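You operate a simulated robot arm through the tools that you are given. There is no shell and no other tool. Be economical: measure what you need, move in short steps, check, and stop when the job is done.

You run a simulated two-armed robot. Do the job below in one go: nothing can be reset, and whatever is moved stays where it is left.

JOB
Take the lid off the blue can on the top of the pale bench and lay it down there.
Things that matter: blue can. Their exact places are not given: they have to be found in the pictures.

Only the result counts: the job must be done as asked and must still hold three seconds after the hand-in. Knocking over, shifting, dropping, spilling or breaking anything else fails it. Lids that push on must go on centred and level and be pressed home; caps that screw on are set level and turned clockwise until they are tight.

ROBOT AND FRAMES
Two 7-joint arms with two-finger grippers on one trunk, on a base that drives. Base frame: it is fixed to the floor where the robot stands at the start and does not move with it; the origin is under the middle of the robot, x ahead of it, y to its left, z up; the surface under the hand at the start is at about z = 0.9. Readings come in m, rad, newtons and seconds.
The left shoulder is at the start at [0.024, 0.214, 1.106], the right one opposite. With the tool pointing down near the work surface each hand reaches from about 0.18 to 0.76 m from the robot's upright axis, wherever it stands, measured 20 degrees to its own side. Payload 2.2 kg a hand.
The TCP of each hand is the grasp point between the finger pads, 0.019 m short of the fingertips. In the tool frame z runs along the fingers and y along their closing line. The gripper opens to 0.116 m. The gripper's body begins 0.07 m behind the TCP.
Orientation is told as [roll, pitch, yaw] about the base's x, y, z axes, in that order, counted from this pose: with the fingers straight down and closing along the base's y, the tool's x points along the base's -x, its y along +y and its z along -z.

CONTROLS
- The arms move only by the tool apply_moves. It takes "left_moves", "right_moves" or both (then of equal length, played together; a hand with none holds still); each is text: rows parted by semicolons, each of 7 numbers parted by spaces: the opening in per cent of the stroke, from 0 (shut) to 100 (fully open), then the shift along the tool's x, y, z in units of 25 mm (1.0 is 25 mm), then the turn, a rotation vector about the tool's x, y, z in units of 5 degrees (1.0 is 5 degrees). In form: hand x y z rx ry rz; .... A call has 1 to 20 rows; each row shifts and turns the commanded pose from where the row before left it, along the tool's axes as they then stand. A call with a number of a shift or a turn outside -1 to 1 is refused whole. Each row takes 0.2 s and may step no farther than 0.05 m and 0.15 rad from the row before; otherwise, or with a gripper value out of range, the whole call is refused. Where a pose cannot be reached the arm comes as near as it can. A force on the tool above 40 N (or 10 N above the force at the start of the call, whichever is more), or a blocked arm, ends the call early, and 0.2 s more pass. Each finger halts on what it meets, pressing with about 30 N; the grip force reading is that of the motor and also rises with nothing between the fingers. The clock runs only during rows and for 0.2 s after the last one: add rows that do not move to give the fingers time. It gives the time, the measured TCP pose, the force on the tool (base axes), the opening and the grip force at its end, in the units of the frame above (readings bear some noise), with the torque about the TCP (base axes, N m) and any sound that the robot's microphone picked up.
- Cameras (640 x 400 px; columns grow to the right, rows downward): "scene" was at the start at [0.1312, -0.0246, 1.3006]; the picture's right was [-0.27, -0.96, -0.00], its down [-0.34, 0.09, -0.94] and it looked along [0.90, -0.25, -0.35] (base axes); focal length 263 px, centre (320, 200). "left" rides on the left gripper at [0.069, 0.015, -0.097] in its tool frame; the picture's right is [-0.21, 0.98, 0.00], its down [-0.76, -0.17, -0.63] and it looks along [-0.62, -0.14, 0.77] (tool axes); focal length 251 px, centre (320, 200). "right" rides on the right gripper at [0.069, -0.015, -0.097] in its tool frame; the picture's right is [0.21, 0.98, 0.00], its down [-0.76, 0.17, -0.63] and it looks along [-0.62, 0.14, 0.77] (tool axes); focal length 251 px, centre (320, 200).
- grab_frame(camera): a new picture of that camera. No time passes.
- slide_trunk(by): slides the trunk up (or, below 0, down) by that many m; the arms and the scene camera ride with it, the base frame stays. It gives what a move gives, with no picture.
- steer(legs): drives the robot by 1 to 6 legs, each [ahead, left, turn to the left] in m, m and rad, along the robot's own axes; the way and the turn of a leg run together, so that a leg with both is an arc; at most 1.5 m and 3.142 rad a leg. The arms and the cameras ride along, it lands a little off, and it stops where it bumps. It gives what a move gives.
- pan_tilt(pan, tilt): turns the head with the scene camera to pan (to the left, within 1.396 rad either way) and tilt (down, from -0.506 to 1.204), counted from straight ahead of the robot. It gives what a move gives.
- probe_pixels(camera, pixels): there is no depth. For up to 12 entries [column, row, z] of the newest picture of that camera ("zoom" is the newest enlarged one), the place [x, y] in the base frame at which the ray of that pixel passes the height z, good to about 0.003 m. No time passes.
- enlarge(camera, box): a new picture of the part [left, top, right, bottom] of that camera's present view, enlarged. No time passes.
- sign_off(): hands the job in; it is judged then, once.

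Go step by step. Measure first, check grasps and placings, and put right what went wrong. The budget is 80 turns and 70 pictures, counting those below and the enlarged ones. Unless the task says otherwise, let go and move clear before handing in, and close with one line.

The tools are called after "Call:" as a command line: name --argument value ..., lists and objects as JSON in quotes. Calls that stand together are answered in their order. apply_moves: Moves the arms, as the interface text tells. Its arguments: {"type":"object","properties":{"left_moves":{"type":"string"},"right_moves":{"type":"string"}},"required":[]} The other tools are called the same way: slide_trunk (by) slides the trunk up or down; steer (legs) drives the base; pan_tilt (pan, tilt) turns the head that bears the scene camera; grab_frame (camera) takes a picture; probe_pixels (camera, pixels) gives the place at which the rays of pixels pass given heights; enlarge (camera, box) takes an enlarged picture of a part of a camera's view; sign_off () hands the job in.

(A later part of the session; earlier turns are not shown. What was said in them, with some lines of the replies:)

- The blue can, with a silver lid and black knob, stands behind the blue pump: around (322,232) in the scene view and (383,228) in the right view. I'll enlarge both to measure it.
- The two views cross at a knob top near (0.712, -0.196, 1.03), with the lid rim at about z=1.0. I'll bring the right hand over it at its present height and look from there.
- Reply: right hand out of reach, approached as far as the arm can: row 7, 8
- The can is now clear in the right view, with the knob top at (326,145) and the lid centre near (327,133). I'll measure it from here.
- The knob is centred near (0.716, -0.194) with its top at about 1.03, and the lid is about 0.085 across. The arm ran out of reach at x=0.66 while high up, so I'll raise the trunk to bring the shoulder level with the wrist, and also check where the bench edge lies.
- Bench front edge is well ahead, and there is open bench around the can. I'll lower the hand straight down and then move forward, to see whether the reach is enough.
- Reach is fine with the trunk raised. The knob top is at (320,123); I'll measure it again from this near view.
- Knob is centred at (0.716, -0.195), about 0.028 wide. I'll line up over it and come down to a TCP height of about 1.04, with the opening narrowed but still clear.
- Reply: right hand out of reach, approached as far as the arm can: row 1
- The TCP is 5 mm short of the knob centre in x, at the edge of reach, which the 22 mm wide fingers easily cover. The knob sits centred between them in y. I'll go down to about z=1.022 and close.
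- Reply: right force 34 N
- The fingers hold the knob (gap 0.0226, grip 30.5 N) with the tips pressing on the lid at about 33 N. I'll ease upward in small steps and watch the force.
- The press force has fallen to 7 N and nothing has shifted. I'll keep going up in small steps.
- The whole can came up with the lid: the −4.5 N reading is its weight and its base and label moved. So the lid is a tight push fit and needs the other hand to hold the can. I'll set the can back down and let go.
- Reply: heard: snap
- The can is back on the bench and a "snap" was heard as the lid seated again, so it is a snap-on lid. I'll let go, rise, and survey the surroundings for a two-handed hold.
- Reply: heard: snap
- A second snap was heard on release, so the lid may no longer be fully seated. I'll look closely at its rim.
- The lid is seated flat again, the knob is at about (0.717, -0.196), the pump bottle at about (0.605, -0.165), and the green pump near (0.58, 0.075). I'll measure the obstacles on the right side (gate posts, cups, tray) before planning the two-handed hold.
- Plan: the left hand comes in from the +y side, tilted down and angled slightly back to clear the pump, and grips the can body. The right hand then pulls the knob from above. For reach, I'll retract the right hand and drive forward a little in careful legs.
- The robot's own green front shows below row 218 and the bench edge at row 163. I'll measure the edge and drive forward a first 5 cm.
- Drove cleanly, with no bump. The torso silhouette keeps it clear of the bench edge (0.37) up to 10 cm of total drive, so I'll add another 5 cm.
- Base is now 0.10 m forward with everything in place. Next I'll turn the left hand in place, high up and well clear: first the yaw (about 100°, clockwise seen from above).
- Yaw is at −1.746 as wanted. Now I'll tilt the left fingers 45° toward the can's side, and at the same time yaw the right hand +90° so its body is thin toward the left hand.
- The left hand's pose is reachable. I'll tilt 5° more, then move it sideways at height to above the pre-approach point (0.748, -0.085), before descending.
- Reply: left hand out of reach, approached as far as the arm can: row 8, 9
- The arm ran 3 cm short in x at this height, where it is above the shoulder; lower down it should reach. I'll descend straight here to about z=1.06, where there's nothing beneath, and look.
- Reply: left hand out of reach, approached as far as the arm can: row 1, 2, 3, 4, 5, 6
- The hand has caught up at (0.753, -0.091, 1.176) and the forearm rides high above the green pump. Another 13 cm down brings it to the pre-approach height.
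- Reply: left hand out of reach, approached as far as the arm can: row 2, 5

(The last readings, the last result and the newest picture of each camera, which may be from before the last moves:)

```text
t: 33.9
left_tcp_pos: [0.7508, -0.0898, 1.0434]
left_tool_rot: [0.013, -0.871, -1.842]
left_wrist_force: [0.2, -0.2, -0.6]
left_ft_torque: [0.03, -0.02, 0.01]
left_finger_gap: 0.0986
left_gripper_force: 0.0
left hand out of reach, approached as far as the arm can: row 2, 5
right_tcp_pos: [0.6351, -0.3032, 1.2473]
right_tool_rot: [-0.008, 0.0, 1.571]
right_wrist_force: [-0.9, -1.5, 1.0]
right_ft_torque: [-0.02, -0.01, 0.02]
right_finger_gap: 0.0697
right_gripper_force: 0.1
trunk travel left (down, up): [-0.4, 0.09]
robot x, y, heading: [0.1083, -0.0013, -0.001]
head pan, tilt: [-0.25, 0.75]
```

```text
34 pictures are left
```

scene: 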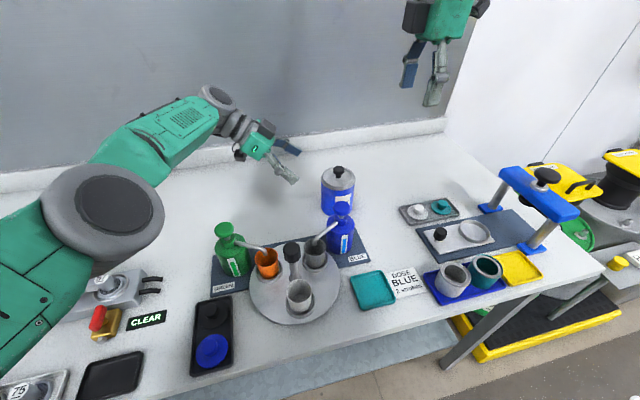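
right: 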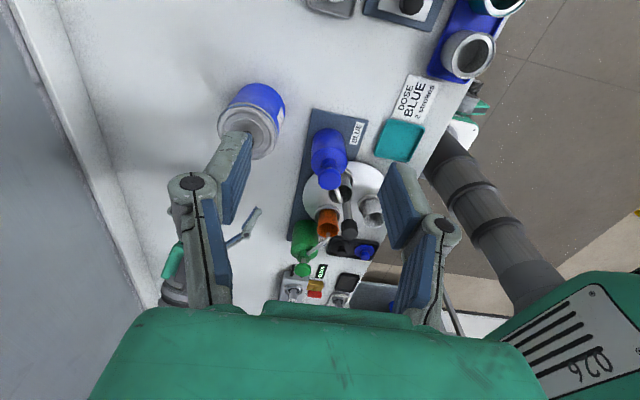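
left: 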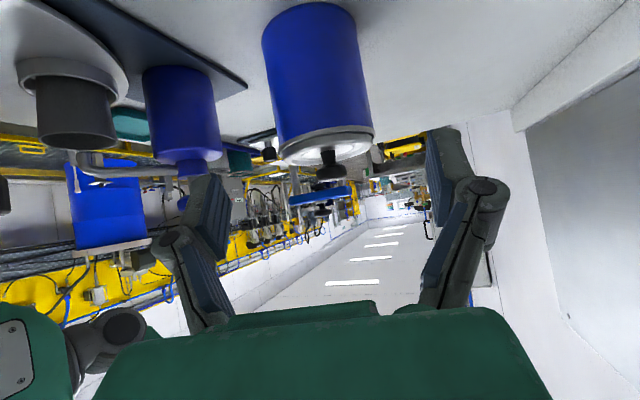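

Geometry looks right: the can sits centred between the left fingers at (325,100) in the left view, and the elbow and forearm are high. I'll advance 7.5 cm along the finger direction and check.

Call:
apply_moves --left_moves "85 0 0 0.75 0 0 0;85 0 0 0.75 0 0 0;85 0 0 0.75 0 0 0;85 0 0 0.75 0 0 0;85 0 0 0 0 0 0"

Call:
enlarge --camera "scene" --box '[230, 100, 390, 260]'

Call:
grab_frame --camera "left"

Call:
enlarge --camera "right" --box '[160, 60, 400, 290]'

```text
t: 35.1
left_tcp_pos: [0.7251, -0.1431, 0.9979]
left_tool_rot: [0.011, -0.872, -1.841]
left_wrist_force: [0.6, -0.4, -0.7]
left_ft_torque: [-0.02, 0.0, -0.03]
left_finger_gap: 0.0987
left_gripper_force: 0.1
left hand out of reach, approached as far as the arm can: row 1, 2, 3
right_tcp_pos: [0.6355, -0.302, 1.2476]
right_tool_rot: [-0.008, 0.0, 1.571]
right_wrist_force: [-0.2, -0.4, 0.2]
right_ft_torque: [0.03, 0.01, -0.03]
right_finger_gap: 0.0696
right_gripper_force: 0.0
trunk travel left (down, up): [-0.4, 0.09]
robot x, y, heading: [0.1036, 0.0006, -0.001]
head pan, tilt: [-0.25, 0.75]
```

```text
2.50 times, centred on (310, 180) of scene
```

zoom: 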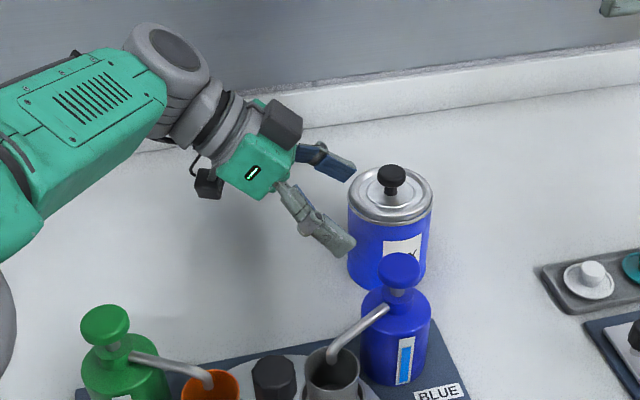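

```text
32 pictures are left
```

left: 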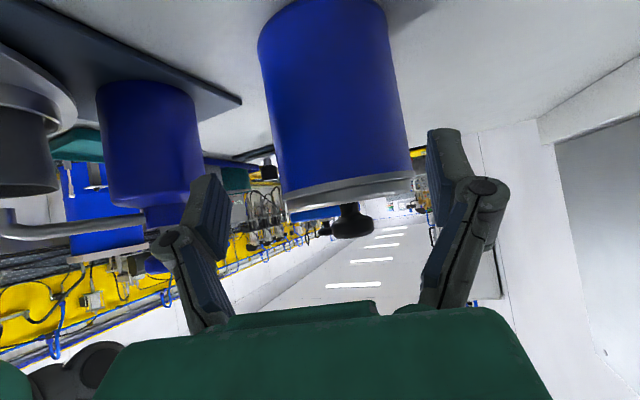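

```text
1.74 times, centred on (280, 175) of right
```

zoom: 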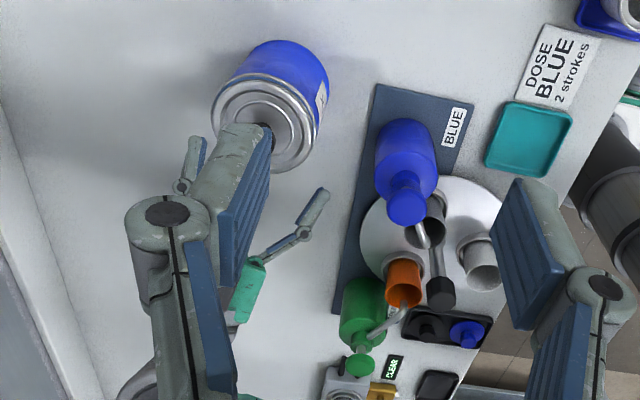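

The hand sits about 6.5 mm too near the robot because reach is limiting (can off-centre between the fingers). I'll back off along the fingers, drive 3 cm further forward, and check.

Call:
apply_moves --left_moves "85 0 0 -0.75 0 0 0;85 0 0 -0.75 0 0 0;85 0 0 -0.75 0 0 0;85 0 0 -0.75 0 0 0;85 0 0 0 0 0 0"

Call:
steer --legs '[[0.035, 0, 0]]'

Call:
apply_moves --left_moves "85 0 0 0 0 0 0;85 0 0 0 0 0 0"

```text
t: 36.3
left_tcp_pos: [0.7489, -0.0882, 1.0433]
left_tool_rot: [0.01, -0.87, -1.842]
left_wrist_force: [-0.4, 0.6, -0.2]
left_ft_torque: [0.03, 0.01, 0.01]
left_finger_gap: 0.0988
left_gripper_force: 0.1
left hand out of reach, approached as far as the arm can: row 3
right_tcp_pos: [0.6355, -0.3019, 1.2481]
right_tool_rot: [-0.006, -0.002, 1.57]
right_wrist_force: [0.0, 0.9, -0.3]
right_ft_torque: [0.01, 0.0, -0.01]
right_finger_gap: 0.0698
right_gripper_force: 0.1
trunk travel left (down, up): [-0.4, 0.09]
robot x, y, heading: [0.1034, -0.002, 0.006]
head pan, tilt: [-0.25, 0.75]
```

```text
t: 37.1
left_tcp_pos: [0.7813, -0.0883, 1.0494]
left_tool_rot: [0.027, -0.87, -1.852]
left_wrist_force: [-0.7, -0.1, 1.9]
left_ft_torque: [0.02, -0.04, 0.0]
left_finger_gap: 0.0986
left_gripper_force: 0.1
right_tcp_pos: [0.6662, -0.3028, 1.251]
right_tool_rot: [-0.014, -0.001, 1.569]
right_wrist_force: [-0.4, 0.7, 0.2]
right_ft_torque: [0.02, -0.1, 0.0]
right_finger_gap: 0.0698
right_gripper_force: 0.1
trunk travel left (down, up): [-0.4, 0.09]
robot x, y, heading: [0.1386, 0.0016, -0.004]
head pan, tilt: [-0.25, 0.75]
```

```text
t: 37.7
left_tcp_pos: [0.7791, -0.0908, 1.0421]
left_tool_rot: [-0.008, -0.871, -1.84]
left_wrist_force: [-0.9, 0.8, 1.1]
left_ft_torque: [0.04, 0.02, -0.03]
left_finger_gap: 0.0988
left_gripper_force: 0.0
right_tcp_pos: [0.6664, -0.3028, 1.2501]
right_tool_rot: [-0.012, -0.001, 1.572]
right_wrist_force: [-0.2, -0.8, -0.7]
right_ft_torque: [0.01, -0.01, 0.0]
right_finger_gap: 0.0697
right_gripper_force: 0.0
trunk travel left (down, up): [-0.4, 0.09]
robot x, y, heading: [0.1375, -0.0001, -0.001]
head pan, tilt: [-0.25, 0.75]
```

Base is at 0.138 with no bump. I'll realign the left hand onto the approach line and advance 7.5 cm again.

Call:
apply_moves --left_moves "85 0 -0.63 0 0 0 0;85 0 -0.63 0 0 0 0;85 0 0 0.75 0 0 0;85 0 0 0.75 0 0 0;85 0 0 0.75 0 0 0;85 0 0 0.75 0 0 0;85 0 0 0 0 0 0"

Call:
grab_frame --camera "left"

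Call:
grab_frame --camera "right"

```text
t: 39.3
left_tcp_pos: [0.7617, -0.1403, 1.0047]
left_tool_rot: [0.025, -0.871, -1.849]
left_wrist_force: [0.3, 0.2, -0.4]
left_ft_torque: [0.01, -0.01, 0.01]
left_finger_gap: 0.0987
left_gripper_force: 0.1
left hand out of reach, approached as far as the arm can: row 1, 2, 4, 5, 6
right_tcp_pos: [0.6663, -0.3012, 1.2502]
right_tool_rot: [-0.01, 0.001, 1.571]
right_wrist_force: [-0.6, 0.3, -0.5]
right_ft_torque: [0.01, 0.0, 0.02]
right_finger_gap: 0.0695
right_gripper_force: 0.0
trunk travel left (down, up): [-0.4, 0.09]
robot x, y, heading: [0.1411, 0.0012, 0.0]
head pan, tilt: [-0.25, 0.75]
```

```text
30 pictures are left
```

left: 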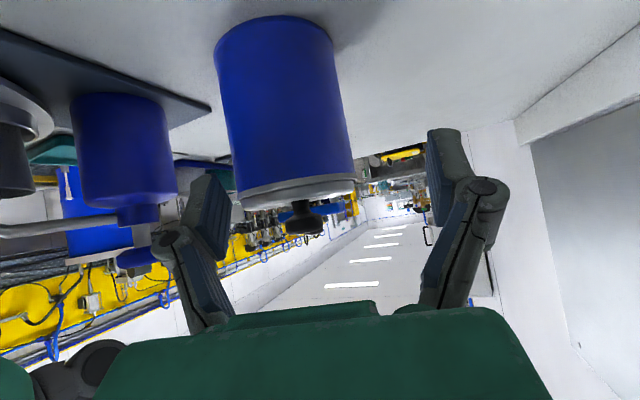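

```text
29 pictures are left
```

right: 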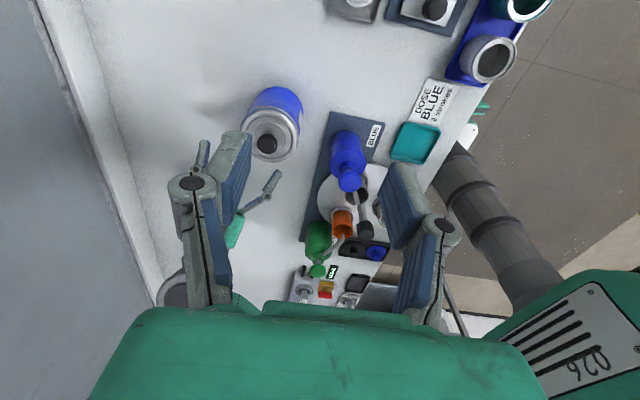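

The readings suggest a wrist joint limit rather than reach: the hand now sits 3 cm too far out in x. I'll back off and ease the approach yaw by 10° (to about 5° past −y), which still leaves over a centimetre to the pump, then see whether the command is met.

Call:
apply_moves --left_moves "85 0 0 -0.75 0 0 0;85 0 0 -0.75 0 0 0;85 0 0 -0.75 0 0 0;85 0 0 -0.75 0 0 0;85 0 0 0 -0.766 0 -0.643;85 0 0 0 -0.766 0 -0.643;85 0 0 0 0 0 0"

```text
t: 40.9
left_tcp_pos: [0.773, -0.0844, 1.0526]
left_tool_rot: [0.022, -0.875, -1.675]
left_wrist_force: [0.4, -1.1, -0.3]
left_ft_torque: [0.0, -0.01, 0.0]
left_finger_gap: 0.0983
left_gripper_force: 0.1
right_tcp_pos: [0.6673, -0.302, 1.2509]
right_tool_rot: [-0.011, 0.001, 1.572]
right_wrist_force: [1.2, -0.7, 0.2]
right_ft_torque: [0.01, -0.01, -0.01]
right_finger_gap: 0.0697
right_gripper_force: 0.0
trunk travel left (down, up): [-0.4, 0.09]
robot x, y, heading: [0.1399, -0.0029, 0.003]
head pan, tilt: [-0.25, 0.75]
```

The rotation was accepted. Now I'll shift onto the new approach line at (0.729, -0.081, 1.033).

Call:
apply_moves --left_moves "85 0.2 -0.6 0.2 0 0 0;85 0.2 -0.6 0.2 0 0 0;85 0.16 -0.56 0.16 0 0 0;85 0 0 0 0 0 0"

```text
t: 41.9
left_tcp_pos: [0.7283, -0.0814, 1.0325]
left_tool_rot: [0.023, -0.873, -1.676]
left_wrist_force: [0.0, -0.2, -0.1]
left_ft_torque: [-0.01, 0.0, 0.0]
left_finger_gap: 0.0983
left_gripper_force: 0.1
right_tcp_pos: [0.6666, -0.302, 1.2498]
right_tool_rot: [-0.011, 0.001, 1.57]
right_wrist_force: [0.4, 0.4, 0.2]
right_ft_torque: [-0.01, -0.02, 0.03]
right_finger_gap: 0.0697
right_gripper_force: 0.1
trunk travel left (down, up): [-0.4, 0.09]
robot x, y, heading: [0.1396, 0.0037, -0.001]
head pan, tilt: [-0.25, 0.75]
```

Now the command is met exactly. I'll advance 7.5 cm along the fingers and check centring.

Call:
apply_moves --left_moves "85 0 0 0.75 0 0 0;85 0 0 0.75 0 0 0;85 0 0 0.75 0 0 0;85 0 0 0.75 0 0 0;85 0 0 0 0 0 0"

Call:
grab_frame --camera "left"

Call:
enlarge --camera "scene" --box '[230, 130, 400, 270]'

```text
t: 43.1
left_tcp_pos: [0.724, -0.1386, 0.9828]
left_tool_rot: [0.024, -0.874, -1.676]
left_wrist_force: [0.0, -0.1, 0.4]
left_ft_torque: [-0.01, 0.01, -0.06]
left_finger_gap: 0.0984
left_gripper_force: 0.1
right_tcp_pos: [0.6657, -0.3025, 1.2502]
right_tool_rot: [-0.01, 0.0, 1.572]
right_wrist_force: [0.4, 0.1, 1.0]
right_ft_torque: [-0.01, -0.01, 0.0]
right_finger_gap: 0.0697
right_gripper_force: 0.0
trunk travel left (down, up): [-0.4, 0.09]
robot x, y, heading: [0.1397, -0.0012, 0.005]
head pan, tilt: [-0.25, 0.75]
```

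```text
28 pictures are left
```

left: 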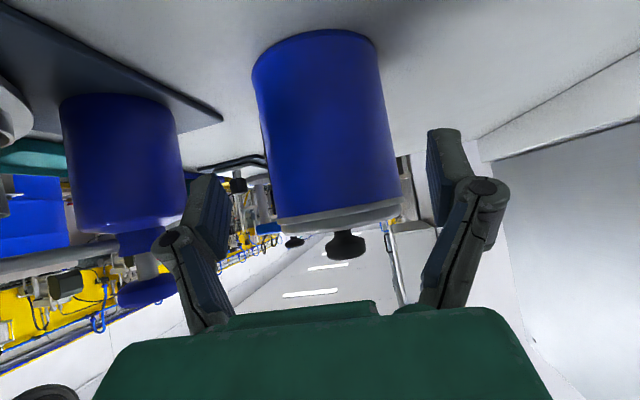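

```text
2.86 times, centred on (315, 200) of scene
```

zoom: 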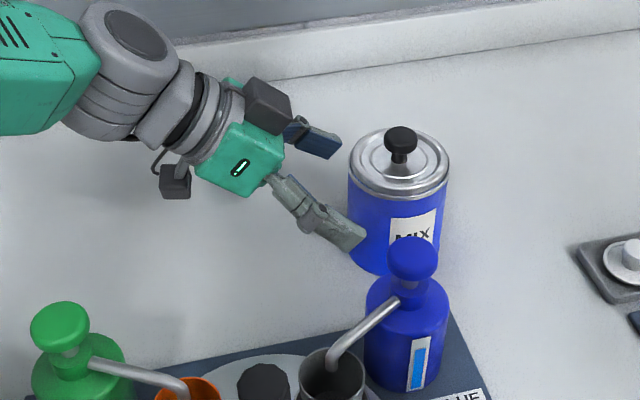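

Centring is good: the can's middle is at column ~330, midway between the fingers, and the near finger will pass the pump with about 1 cm to spare. I'll advance the last 6.4 cm in short steps.

Call:
apply_moves --left_moves "85 0 0 0.5 0 0 0;85 0 0 0.5 0 0 0;85 0 0 0.5 0 0 0;85 0 0 0.5 0 0 0;85 0 0 0.5 0 0 0;85 0 0 0 0 0 0"

Call:
grab_frame --camera "left"

Call:
enlarge --camera "scene" --box '[250, 130, 400, 260]'

Call:
enlarge --camera "right" --box '[180, 70, 380, 230]'

```text
t: 44.5
left_tcp_pos: [0.722, -0.1859, 0.9433]
left_tool_rot: [0.026, -0.876, -1.677]
left_wrist_force: [1.1, -0.1, 0.7]
left_ft_torque: [-0.03, -0.01, 0.0]
left_finger_gap: 0.0985
left_gripper_force: 0.1
right_tcp_pos: [0.6674, -0.3013, 1.2507]
right_tool_rot: [-0.01, 0.001, 1.57]
right_wrist_force: [0.6, -0.3, -0.1]
right_ft_torque: [0.02, 0.0, 0.02]
right_finger_gap: 0.0694
right_gripper_force: 0.0
trunk travel left (down, up): [-0.4, 0.09]
robot x, y, heading: [0.1391, -0.0012, 0.002]
head pan, tilt: [-0.25, 0.75]
```

```text
26 pictures are left
```

left: 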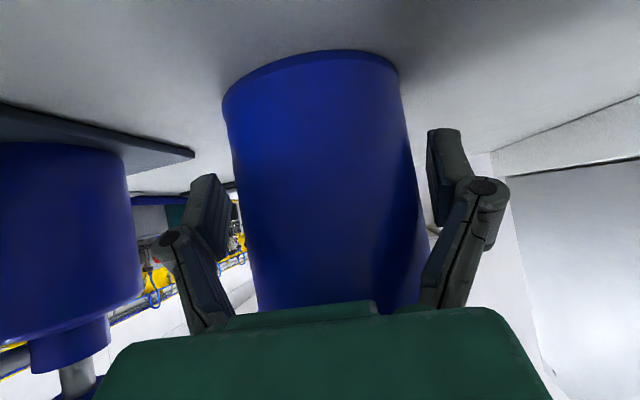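

```text
3.08 times, centred on (325, 195) of scene
```

zoom: 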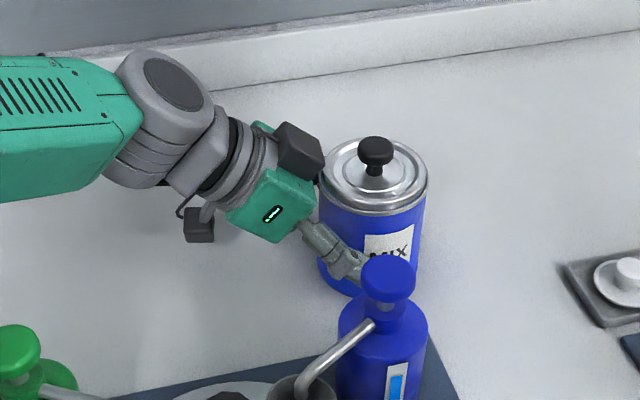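

```text
2.50 times, centred on (280, 150) of right
```

zoom: 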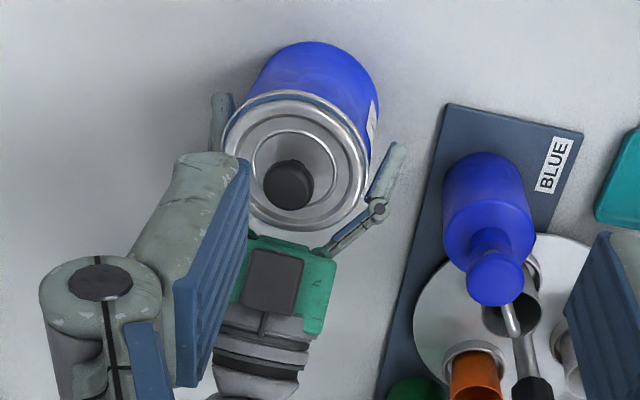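

The fingers straddle the can with the palm and boxes clear of lid and pump. The hand is about 4 mm too far in +x, so I'll shift it back slightly and close gently on the can body.

Call:
apply_moves --left_moves "85 0 -0.15 0 0 0 0;80 0 0 0 0 0 0;77 0 0 0 0 0 0;74 0 0 0 0 0 0;71 0 0 0 0 0 0;68 0 0 0 0 0 0;60 0 0 0 0 0 0;60 0 0 0 0 0 0"

Call:
enlarge --camera "right" --box '[180, 70, 380, 230]'

Call:
probe_pixels --camera "zoom" --pixels '[[288, 182, 1.03]]'

```text
t: 46.3
left_tcp_pos: [0.7167, -0.1864, 0.9446]
left_tool_rot: [0.024, -0.875, -1.675]
left_wrist_force: [1.8, 1.8, 2.0]
left_ft_torque: [-0.07, -0.08, 0.07]
left_finger_gap: 0.0846
left_gripper_force: 30.0
right_tcp_pos: [0.6675, -0.3006, 1.2493]
right_tool_rot: [-0.012, -0.002, 1.57]
right_wrist_force: [-0.2, 1.1, -0.2]
right_ft_torque: [0.03, -0.03, -0.01]
right_finger_gap: 0.0698
right_gripper_force: 0.0
trunk travel left (down, up): [-0.4, 0.09]
robot x, y, heading: [0.1388, 0.0003, -0.001]
head pan, tilt: [-0.25, 0.75]
```

```text
2.50 times, centred on (280, 150) of right
```

zoom: 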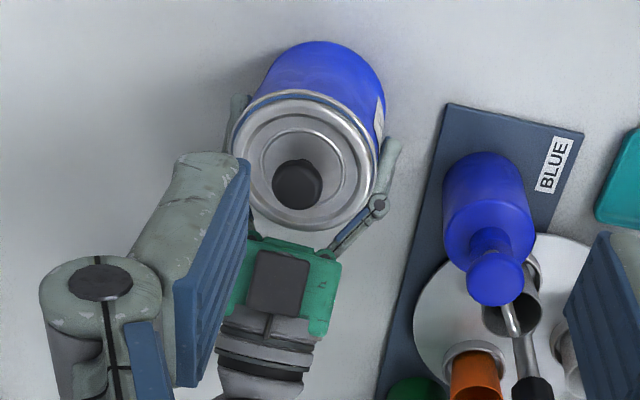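

```text
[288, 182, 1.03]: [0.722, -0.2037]
```

The left hand holds the can (gap 0.0846, 30 N) and it is still upright. Now I'll measure the knob in this latest view, centred at zoom (297,186).

Call:
probe_pixels --camera "zoom" --pixels '[[297, 186, 1.03], [297, 183, 1.03], [303, 160, 1.0]]'

Call:
enlarge --camera "scene" --box '[290, 140, 370, 220]'

Call:
probe_pixels --camera "zoom" --pixels '[[320, 160, 1.03]]'

```text
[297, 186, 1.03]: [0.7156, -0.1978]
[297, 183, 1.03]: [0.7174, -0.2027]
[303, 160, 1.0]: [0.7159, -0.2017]
```

```text
5.00 times, centred on (330, 180) of scene
```

zoom: 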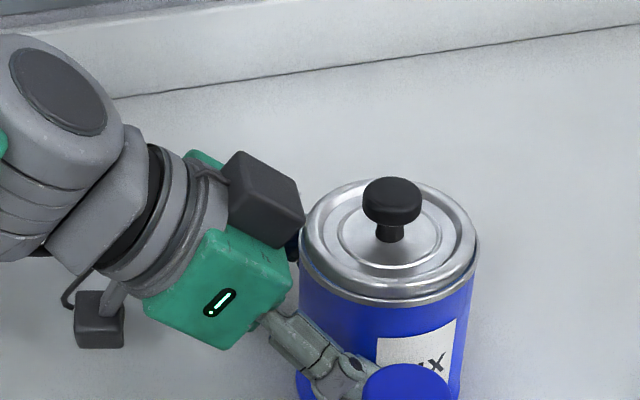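

```text
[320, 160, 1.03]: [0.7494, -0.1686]
```

Right view puts the knob at about (0.716, -0.199). I'll cross-check with the scene zoom at (391,189) and move the right hand to above it, high.

Call:
probe_pixels --camera "zoom" --pixels '[[391, 189, 1.03], [391, 189, 1.025], [391, 189, 1.035]]'

Call:
apply_moves --right_moves "60 -0.5 -0.25 0 0 0 0;60 -0.5 -0.25 0 0 0 0;60 -0.5 -0.25 0 0 0 0;60 -0.5 -0.25 0 0 0 0;60 -0.5 -0.25 0 0 0 0;60 -0.5 -0.25 0 0 0 0;60 -0.5 -0.25 0 0 0 0;60 -0.5 -0.25 0 0 0 0;60 0 0 0 0 0 0"

Call:
grab_frame --camera "right"

```text
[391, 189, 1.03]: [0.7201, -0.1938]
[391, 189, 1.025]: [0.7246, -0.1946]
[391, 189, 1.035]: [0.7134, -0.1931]
```

```text
t: 48.3
left_tcp_pos: [0.7181, -0.1862, 0.9446]
left_tool_rot: [0.027, -0.872, -1.675]
left_wrist_force: [-0.2, -0.2, 4.1]
left_ft_torque: [-0.14, -0.01, -0.01]
left_finger_gap: 0.0845
left_gripper_force: 29.8
right_tcp_pos: [0.7164, -0.2011, 1.2502]
right_tool_rot: [-0.011, -0.001, 1.571]
right_wrist_force: [0.1, 0.5, 0.0]
right_ft_torque: [0.02, 0.03, -0.02]
right_finger_gap: 0.0693
right_gripper_force: 0.1
trunk travel left (down, up): [-0.4, 0.09]
robot x, y, heading: [0.1408, 0.0003, -0.003]
head pan, tilt: [-0.25, 0.75]
```

```text
21 pictures are left
```

right: 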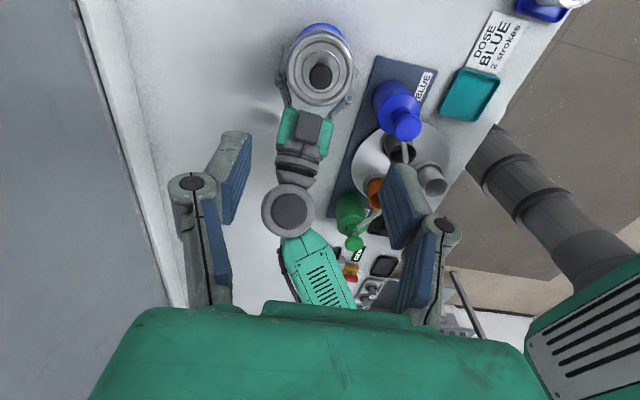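

The right hand is above the can at (0.716, -0.201). I'll measure the knob from here, at (320,75).

Call:
probe_pixels --camera "right" --pixels '[[320, 76, 1.03], [320, 76, 1.035], [321, 66, 1.0]]'

Call:
apply_moves --right_moves "60 0 0 0.8 0 0 0;60 0 0 0.8 0 0 0;60 0 0 0.8 0 0 0;60 0 0 0.8 0 0 0;60 0 0 0.8 0 0 0;60 0 0 0.8 0 0 0;60 0 0 0 0 0 0"

Call:
grab_frame --camera "right"

Call:
enlarge --camera "scene" --box '[260, 80, 400, 220]'

```text
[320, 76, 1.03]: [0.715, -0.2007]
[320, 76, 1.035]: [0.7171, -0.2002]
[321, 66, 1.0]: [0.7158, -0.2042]
```

```text
t: 49.9
left_tcp_pos: [0.7174, -0.1871, 0.9441]
left_tool_rot: [0.023, -0.874, -1.677]
left_wrist_force: [-0.5, 0.2, 3.2]
left_ft_torque: [-0.08, -0.04, -0.01]
left_finger_gap: 0.0842
left_gripper_force: 30.2
right_tcp_pos: [0.7188, -0.2007, 1.132]
right_tool_rot: [-0.01, -0.002, 1.57]
right_wrist_force: [-0.3, -0.5, 0.5]
right_ft_torque: [0.0, 0.0, 0.02]
right_finger_gap: 0.0698
right_gripper_force: 0.0
trunk travel left (down, up): [-0.4, 0.09]
robot x, y, heading: [0.1426, 0.0021, -0.004]
head pan, tilt: [-0.25, 0.75]
```

```text
20 pictures are left
```

right: 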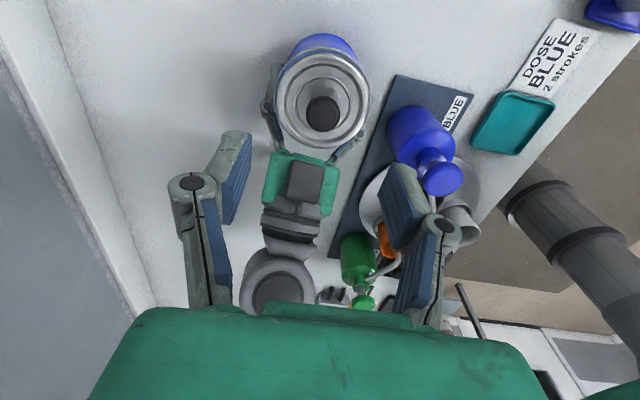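

```text
2.86 times, centred on (330, 150) of scene
```

zoom: 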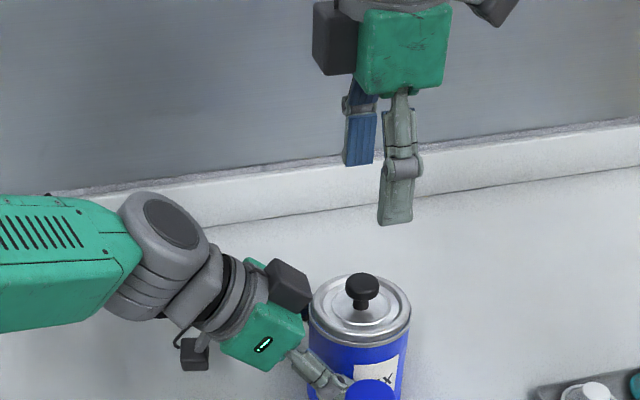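

Everything is clear: the right hand's side box is well above the left hand's box. I'll measure the knob once more from here, at (322,113).

Call:
probe_pixels --camera "right" --pixels '[[322, 113, 1.03], [322, 113, 1.035]]'

```text
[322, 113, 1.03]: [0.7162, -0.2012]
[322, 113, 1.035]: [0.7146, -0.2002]
```

Knob is at about (0.716, -0.200). I'll correct by 2 mm, descend to TCP z≈1.030, just above touching the lid, and close.

Call:
apply_moves --right_moves "60 -0.04 0.1 0.7 0 0 0;60 0 0 0.7 0 0 0;50 0 0 0.7 0 0 0;50 0 0 0.7 0 0 0;50 0 0 0.65 0 0 0;50 0 0 0.6 0 0 0;40 0 0 0 0 0 0;30 0 0 0 0 0 0;0 0 0 0 0 0 0;0 0 0 0 0 0 0"

Call:
enlarge --camera "scene" --box '[270, 100, 390, 220]'

Call:
grab_frame --camera "right"

```text
t: 52.1
left_tcp_pos: [0.718, -0.1857, 0.9443]
left_tool_rot: [0.025, -0.875, -1.677]
left_wrist_force: [-1.5, 1.6, 1.8]
left_ft_torque: [-0.03, 0.05, -0.08]
left_finger_gap: 0.0845
left_gripper_force: 30.6
right_tcp_pos: [0.7165, -0.1999, 1.0297]
right_tool_rot: [-0.011, 0.0, 1.573]
right_wrist_force: [-0.3, -0.9, 0.4]
right_ft_torque: [0.01, 0.0, -0.02]
right_finger_gap: 0.0235
right_gripper_force: 30.2
trunk travel left (down, up): [-0.4, 0.09]
robot x, y, heading: [0.1382, -0.0016, 0.004]
head pan, tilt: [-0.25, 0.75]
heard: snap
```

```text
3.33 times, centred on (330, 160) of scene
```

zoom: 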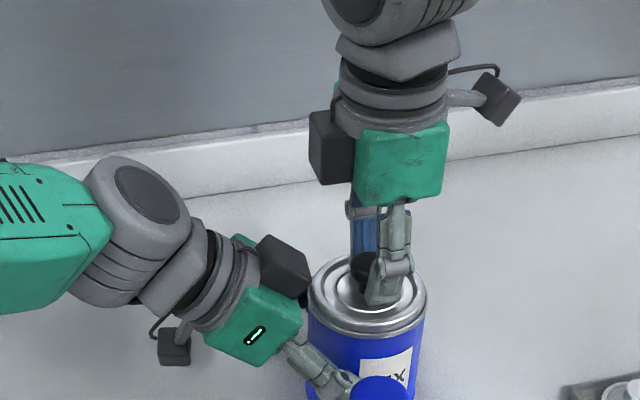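

```text
17 pictures are left
```

right: 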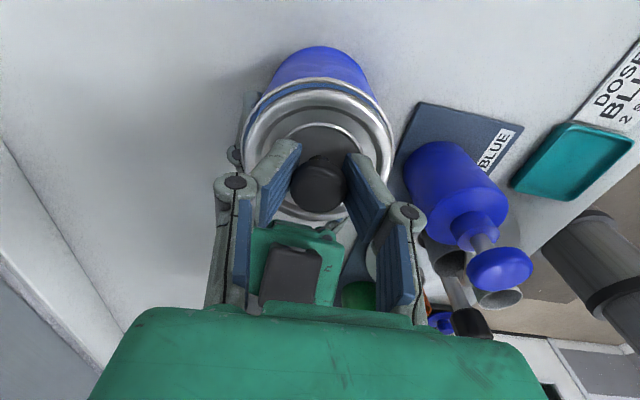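

The knob is gripped (gap 0.0235, 30 N) with nearly no side load. I'll pull straight up in 2–3 mm steps with the left hand holding the can.

Call:
apply_moves --right_moves "0 0 0 -0.1 0 0 0;0 0 0 -0.1 0 0 0;0 0 0 -0.1 0 0 0;0 0 0 -0.1 0 0 0;0 0 0 0 0 0 0" --left_moves "0 0 0 0 0 0 0;0 0 0 0 0 0 0;0 0 0 0 0 0 0;0 0 0 0 0 0 0;0 0 0 0 0 0 0"

Call:
enlarge --camera "scene" --box '[270, 100, 390, 220]'

```text
t: 53.3
left_tcp_pos: [0.7168, -0.1863, 0.9439]
left_tool_rot: [0.024, -0.875, -1.676]
left_wrist_force: [-0.9, 0.8, 2.4]
left_ft_torque: [-0.02, 0.02, -0.01]
left_finger_gap: 0.0847
left_gripper_force: 30.0
right_tcp_pos: [0.7165, -0.2008, 1.0391]
right_tool_rot: [-0.009, -0.001, 1.571]
right_wrist_force: [0.3, -0.5, 0.4]
right_ft_torque: [-0.02, -0.02, 0.0]
right_finger_gap: 0.0238
right_gripper_force: 30.1
trunk travel left (down, up): [-0.4, 0.09]
robot x, y, heading: [0.1395, 0.0, -0.001]
head pan, tilt: [-0.25, 0.75]
```

```text
3.33 times, centred on (330, 160) of scene
```

zoom: 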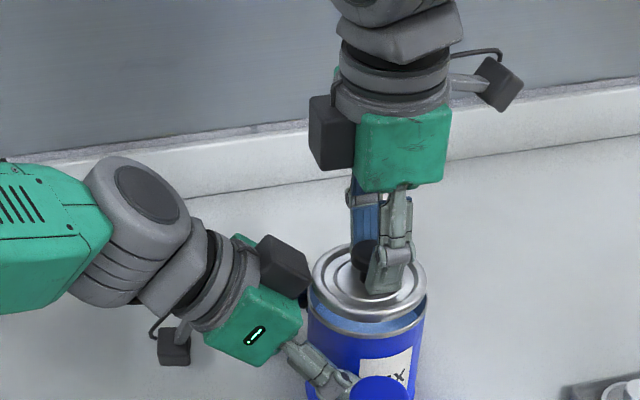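

The lid is off: a clear gap shows at zoom (370,320) and the can stayed put. I'll lift it higher, carry it to the free bench at about (0.74, -0.315), and look.

Call:
apply_moves --right_moves "0 0 0 -0.5 0 0 0;0 0 0 -1 0 0 0;0 0 0 -1 0 0 0;0 0 0 -1 0 0 0;0 0.8 -0.17 0 0 0 0;0 0.8 -0.17 0 0 0 0;0 0.8 -0.17 0 0 0 0;0 0.8 -0.17 0 0 0 0;0 0.7 -0.17 0 0 0 0;0 0.7 -0.17 0 0 0 0;0 0 0 0 0 0 0"

Call:
grab_frame --camera "scene"

Call:
grab_frame --camera "right"

```text
t: 55.7
left_tcp_pos: [0.7168, -0.1868, 0.9435]
left_tool_rot: [0.024, -0.875, -1.675]
left_wrist_force: [1.0, -0.2, 1.0]
left_ft_torque: [-0.02, -0.14, 0.07]
left_finger_gap: 0.0844
left_gripper_force: 30.1
right_tcp_pos: [0.7413, -0.3156, 1.1267]
right_tool_rot: [-0.01, -0.001, 1.57]
right_wrist_force: [-0.4, -0.5, -0.3]
right_ft_torque: [0.02, 0.0, -0.04]
right_finger_gap: 0.0232
right_gripper_force: 29.5
trunk travel left (down, up): [-0.4, 0.09]
robot x, y, heading: [0.1345, 0.0001, -0.0]
head pan, tilt: [-0.25, 0.75]
```

```text
15 pictures are left
```

scene: 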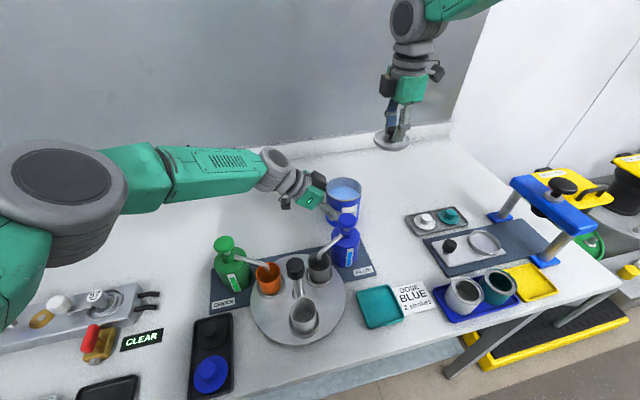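

```text
14 pictures are left
```

right: 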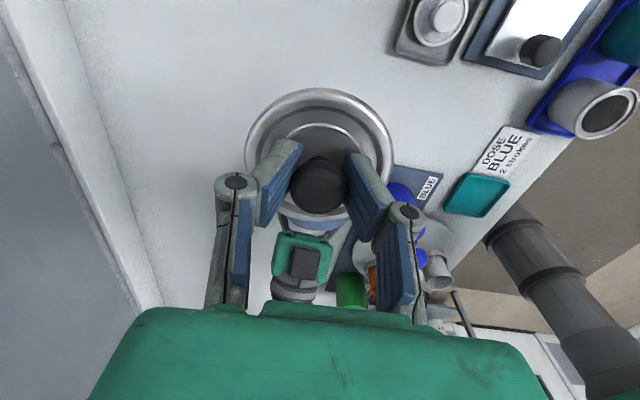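

The lid hangs level in the right hand and the can stands open in the left. I'll check the tray's near corner against the laying place.

Call:
probe_pixels --camera "scene" --pixels '[[404, 214, 0.9], [413, 235, 0.9], [457, 207, 0.9]]'

Call:
apply_moves --right_moves "0 0 0 0.9 0 0 0;0 0 0 0.9 0 0 0;0 0 0 0.9 0 0 0;0 0 0 0.9 0 0 0;0 0 0 0.9 0 0 0;0 0 0 0.9 0 0 0;0 0 0 0.7 0 0 0;0 0 0 0 0 0 0"

Call:
enlarge --camera "scene" --box '[320, 120, 460, 250]'

```text
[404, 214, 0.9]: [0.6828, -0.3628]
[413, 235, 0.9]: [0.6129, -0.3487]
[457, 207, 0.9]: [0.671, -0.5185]
```

```text
t: 57.5
left_tcp_pos: [0.7167, -0.1864, 0.9438]
left_tool_rot: [0.024, -0.874, -1.676]
left_wrist_force: [-1.2, -0.5, 0.6]
left_ft_torque: [-0.05, -0.04, 0.0]
left_finger_gap: 0.0841
left_gripper_force: 30.3
right_tcp_pos: [0.7434, -0.3166, 0.9738]
right_tool_rot: [-0.011, 0.0, 1.572]
right_wrist_force: [0.6, 0.8, -0.5]
right_ft_torque: [0.02, -0.03, 0.0]
right_finger_gap: 0.0228
right_gripper_force: 30.2
trunk travel left (down, up): [-0.4, 0.09]
robot x, y, heading: [0.1437, 0.0019, 0.0]
head pan, tilt: [-0.25, 0.75]
```

```text
3.08 times, centred on (390, 185) of scene
```

zoom: 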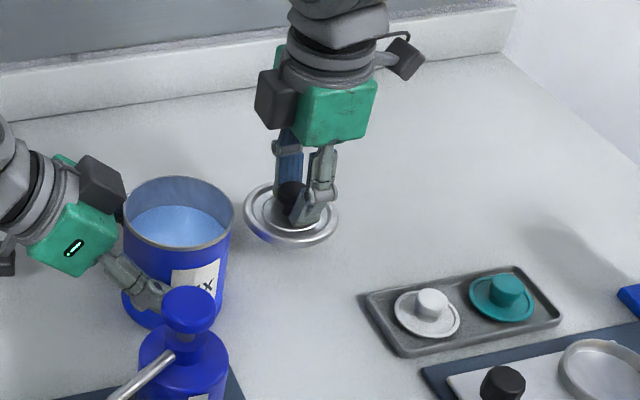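

The laying place is clear of the tray (nearest corner (0.683, -0.363), over 3 cm from the lid's edge). I'll lower in small steps, watching for contact.

Call:
apply_moves --right_moves "0 0 0 0.2 0 0 0;0 0 0 0.2 0 0 0;0 0 0 0.2 0 0 0;0 0 0 0.2 0 0 0;0 0 0 0 0 0 0"

```text
t: 58.7
left_tcp_pos: [0.7178, -0.186, 0.9439]
left_tool_rot: [0.023, -0.875, -1.674]
left_wrist_force: [-0.5, -0.1, 1.6]
left_ft_torque: [-0.06, -0.07, -0.01]
left_finger_gap: 0.0844
left_gripper_force: 30.0
right_tcp_pos: [0.7424, -0.3159, 0.9542]
right_tool_rot: [-0.01, -0.001, 1.57]
right_wrist_force: [0.1, 0.4, -0.4]
right_ft_torque: [0.0, -0.02, -0.01]
right_finger_gap: 0.0227
right_gripper_force: 29.9
trunk travel left (down, up): [-0.4, 0.09]
robot x, y, heading: [0.1414, 0.0038, 0.003]
head pan, tilt: [-0.25, 0.75]
```

Call:
apply_moves --right_moves "0 0 0 0.12 0 0 0;0 0 0 0.12 0 0 0;0 0 0 0.12 0 0 0;0 0 0 0 0 0 0"

Call:
enlarge --camera "scene" --box '[340, 140, 440, 240]'

```text
t: 59.7
left_tcp_pos: [0.7173, -0.1852, 0.9431]
left_tool_rot: [0.023, -0.875, -1.676]
left_wrist_force: [-0.7, 0.0, 0.8]
left_ft_torque: [-0.04, -0.06, -0.04]
left_finger_gap: 0.0843
left_gripper_force: 29.9
right_tcp_pos: [0.7428, -0.3152, 0.9466]
right_tool_rot: [-0.009, -0.001, 1.572]
right_wrist_force: [-0.3, -0.3, -0.5]
right_ft_torque: [0.0, -0.01, -0.01]
right_finger_gap: 0.0225
right_gripper_force: 30.2
trunk travel left (down, up): [-0.4, 0.09]
robot x, y, heading: [0.139, -0.0054, -0.002]
head pan, tilt: [-0.25, 0.75]
```

```text
4.00 times, centred on (390, 190) of scene
```

zoom: 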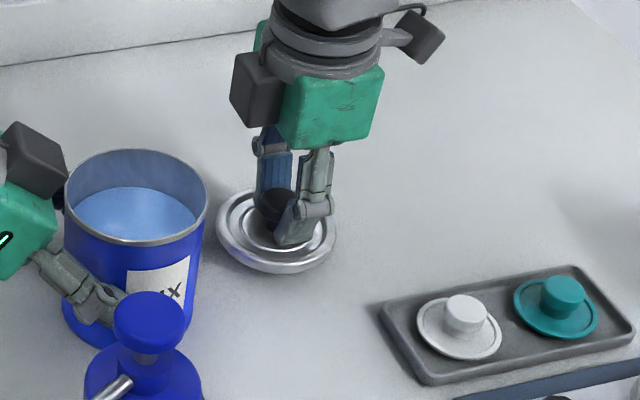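

No contact yet, though the lid is now close to its shadow. I'll go on in small steps.

Call:
apply_moves --right_moves "0 0 0 0.12 0 0 0;0 0 0 0.12 0 0 0;0 0 0 0 0 0 0"

```text
t: 60.5
left_tcp_pos: [0.7168, -0.1859, 0.9445]
left_tool_rot: [0.023, -0.874, -1.676]
left_wrist_force: [-1.2, 0.6, 0.5]
left_ft_torque: [0.02, -0.1, -0.01]
left_finger_gap: 0.0847
left_gripper_force: 29.7
right_tcp_pos: [0.7421, -0.3146, 0.9392]
right_tool_rot: [-0.011, -0.002, 1.571]
right_wrist_force: [0.5, 0.0, -0.5]
right_ft_torque: [-0.01, -0.02, -0.03]
right_finger_gap: 0.0226
right_gripper_force: 30.4
trunk travel left (down, up): [-0.4, 0.09]
robot x, y, heading: [0.142, 0.002, 0.005]
head pan, tilt: [-0.25, 0.75]
```

Call:
apply_moves --right_moves "0 0 0 0.12 0 0 0;0 0 0 0.1 0 0 0;0 0 0 0 0 0 0"

Call:
enlarge --camera "scene" --box '[360, 160, 430, 220]'

```text
t: 61.3
left_tcp_pos: [0.7177, -0.1865, 0.9426]
left_tool_rot: [0.028, -0.872, -1.677]
left_wrist_force: [0.0, -0.3, 0.0]
left_ft_torque: [-0.07, -0.1, 0.01]
left_finger_gap: 0.0846
left_gripper_force: 29.9
right_tcp_pos: [0.7432, -0.3163, 0.9338]
right_tool_rot: [-0.01, 0.0, 1.571]
right_wrist_force: [-1.0, -0.2, 2.4]
right_ft_torque: [-0.03, 0.11, 0.0]
right_finger_gap: 0.0226
right_gripper_force: 30.2
trunk travel left (down, up): [-0.4, 0.09]
robot x, y, heading: [0.1394, 0.0006, -0.0]
head pan, tilt: [-0.25, 0.75]
```

```text
6.67 times, centred on (395, 190) of scene
```

zoom: 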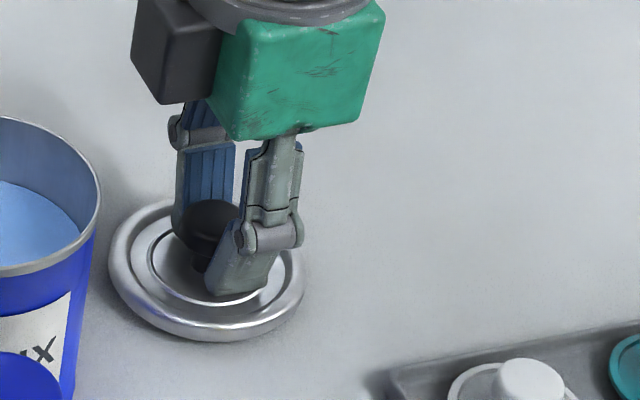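

Contact: the force is 2.4 N at TCP z=0.934 and the lid meets its shadow. I'll lower a last millimetre or so, open, and rise clear.

Call:
apply_moves --right_moves "0 0 0 0.05 0 0 0;10 0 0 0 0 0 0;25 0 0 0 0 0 0;40 0 0 0 0 0 0;60 0 0 0 0 0 0;60 0 0 -0.4 0 0 0;60 0 0 -1 0 0 0;60 0 0 -1 0 0 0;60 0 0 -1 0 0 0;60 0 0 -1 0 0 0;60 0 0 -1 0 0 0;60 0 0 0 0 0 0"

Call:
enlarge --camera "scene" --box '[300, 120, 460, 270]'

```text
t: 63.9
left_tcp_pos: [0.7172, -0.1868, 0.9445]
left_tool_rot: [0.025, -0.875, -1.677]
left_wrist_force: [-0.8, 1.4, 0.4]
left_ft_torque: [-0.01, -0.05, 0.03]
left_finger_gap: 0.0842
left_gripper_force: 30.1
right_tcp_pos: [0.7415, -0.3138, 1.0685]
right_tool_rot: [-0.009, 0.001, 1.571]
right_wrist_force: [0.1, -0.5, -0.5]
right_ft_torque: [0.04, -0.01, 0.0]
right_finger_gap: 0.0694
right_gripper_force: 0.2
trunk travel left (down, up): [-0.4, 0.09]
robot x, y, heading: [0.1418, 0.0045, 0.005]
head pan, tilt: [-0.25, 0.75]
```

```text
2.67 times, centred on (380, 195) of scene
```

zoom: 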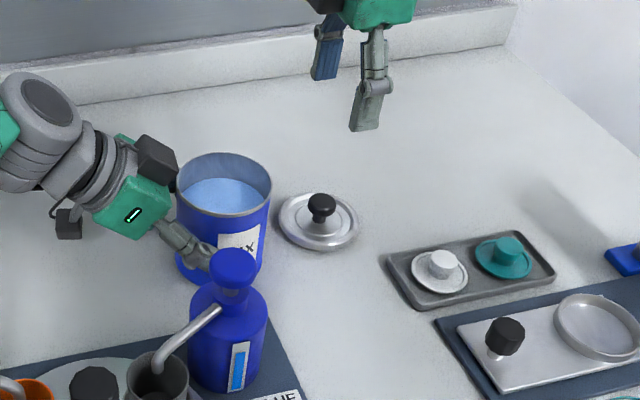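

The lid lies flat on the bench and the right hand is clear. Now I'll open the left hand gently back to 85% and retreat along its approach line.

Call:
apply_moves --left_moves "76 0 0 0 0 0 0;79 0 0 0 0 0 0;82 0 0 0 0 0 0;85 0 0 0 0 0 0;85 0 0 -0.4 0 0 0;85 0 0 -0.5 0 0 0;85 0 0 -0.5 0 0 0;85 0 0 -0.7 0 0 0;85 0 0 -0.7 0 0 0;85 0 0 -0.7 0 0 0;85 0 0 -0.7 0 0 0;85 0 0 -0.7 0 0 0;85 0 0 -0.7 0 0 0;85 0 0 0 0 0 0"

Call:
grab_frame --camera "scene"

```text
t: 66.9
left_tcp_pos: [0.724, -0.0794, 1.0332]
left_tool_rot: [0.022, -0.874, -1.676]
left_wrist_force: [0.2, 0.5, 0.7]
left_ft_torque: [0.03, 0.03, 0.02]
left_finger_gap: 0.0985
left_gripper_force: 0.1
right_tcp_pos: [0.7434, -0.3148, 1.0683]
right_tool_rot: [-0.009, 0.0, 1.571]
right_wrist_force: [-0.4, 0.0, 0.1]
right_ft_torque: [0.03, -0.04, 0.0]
right_finger_gap: 0.0695
right_gripper_force: 0.0
trunk travel left (down, up): [-0.4, 0.09]
robot x, y, heading: [0.1396, -0.0018, -0.002]
head pan, tilt: [-0.25, 0.75]
```

```text
9 pictures are left
```

scene: 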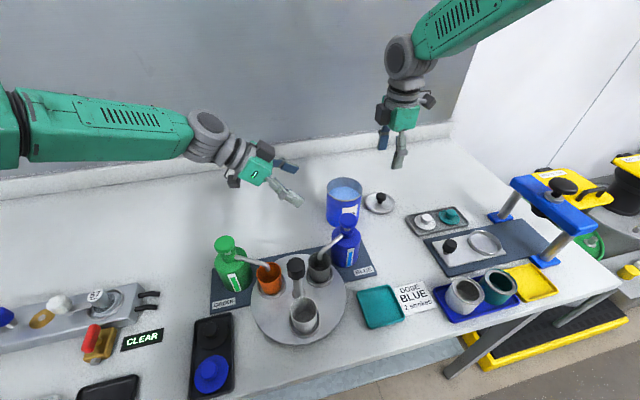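

The scene shows the can upright and open at (344,200) and its lid flat on the bench at (380,202). The pumps, trays and cups are where they were, and both hands are free and clear, so I'm handing in.

Call:
sign_off

```text
The job is handed in.
```

The lid is off the blue can and lying flat, knob up, on the pale bench beside it. The can stands upright within a few millimetres of where it started, nothing else was disturbed, and the job is handed in.
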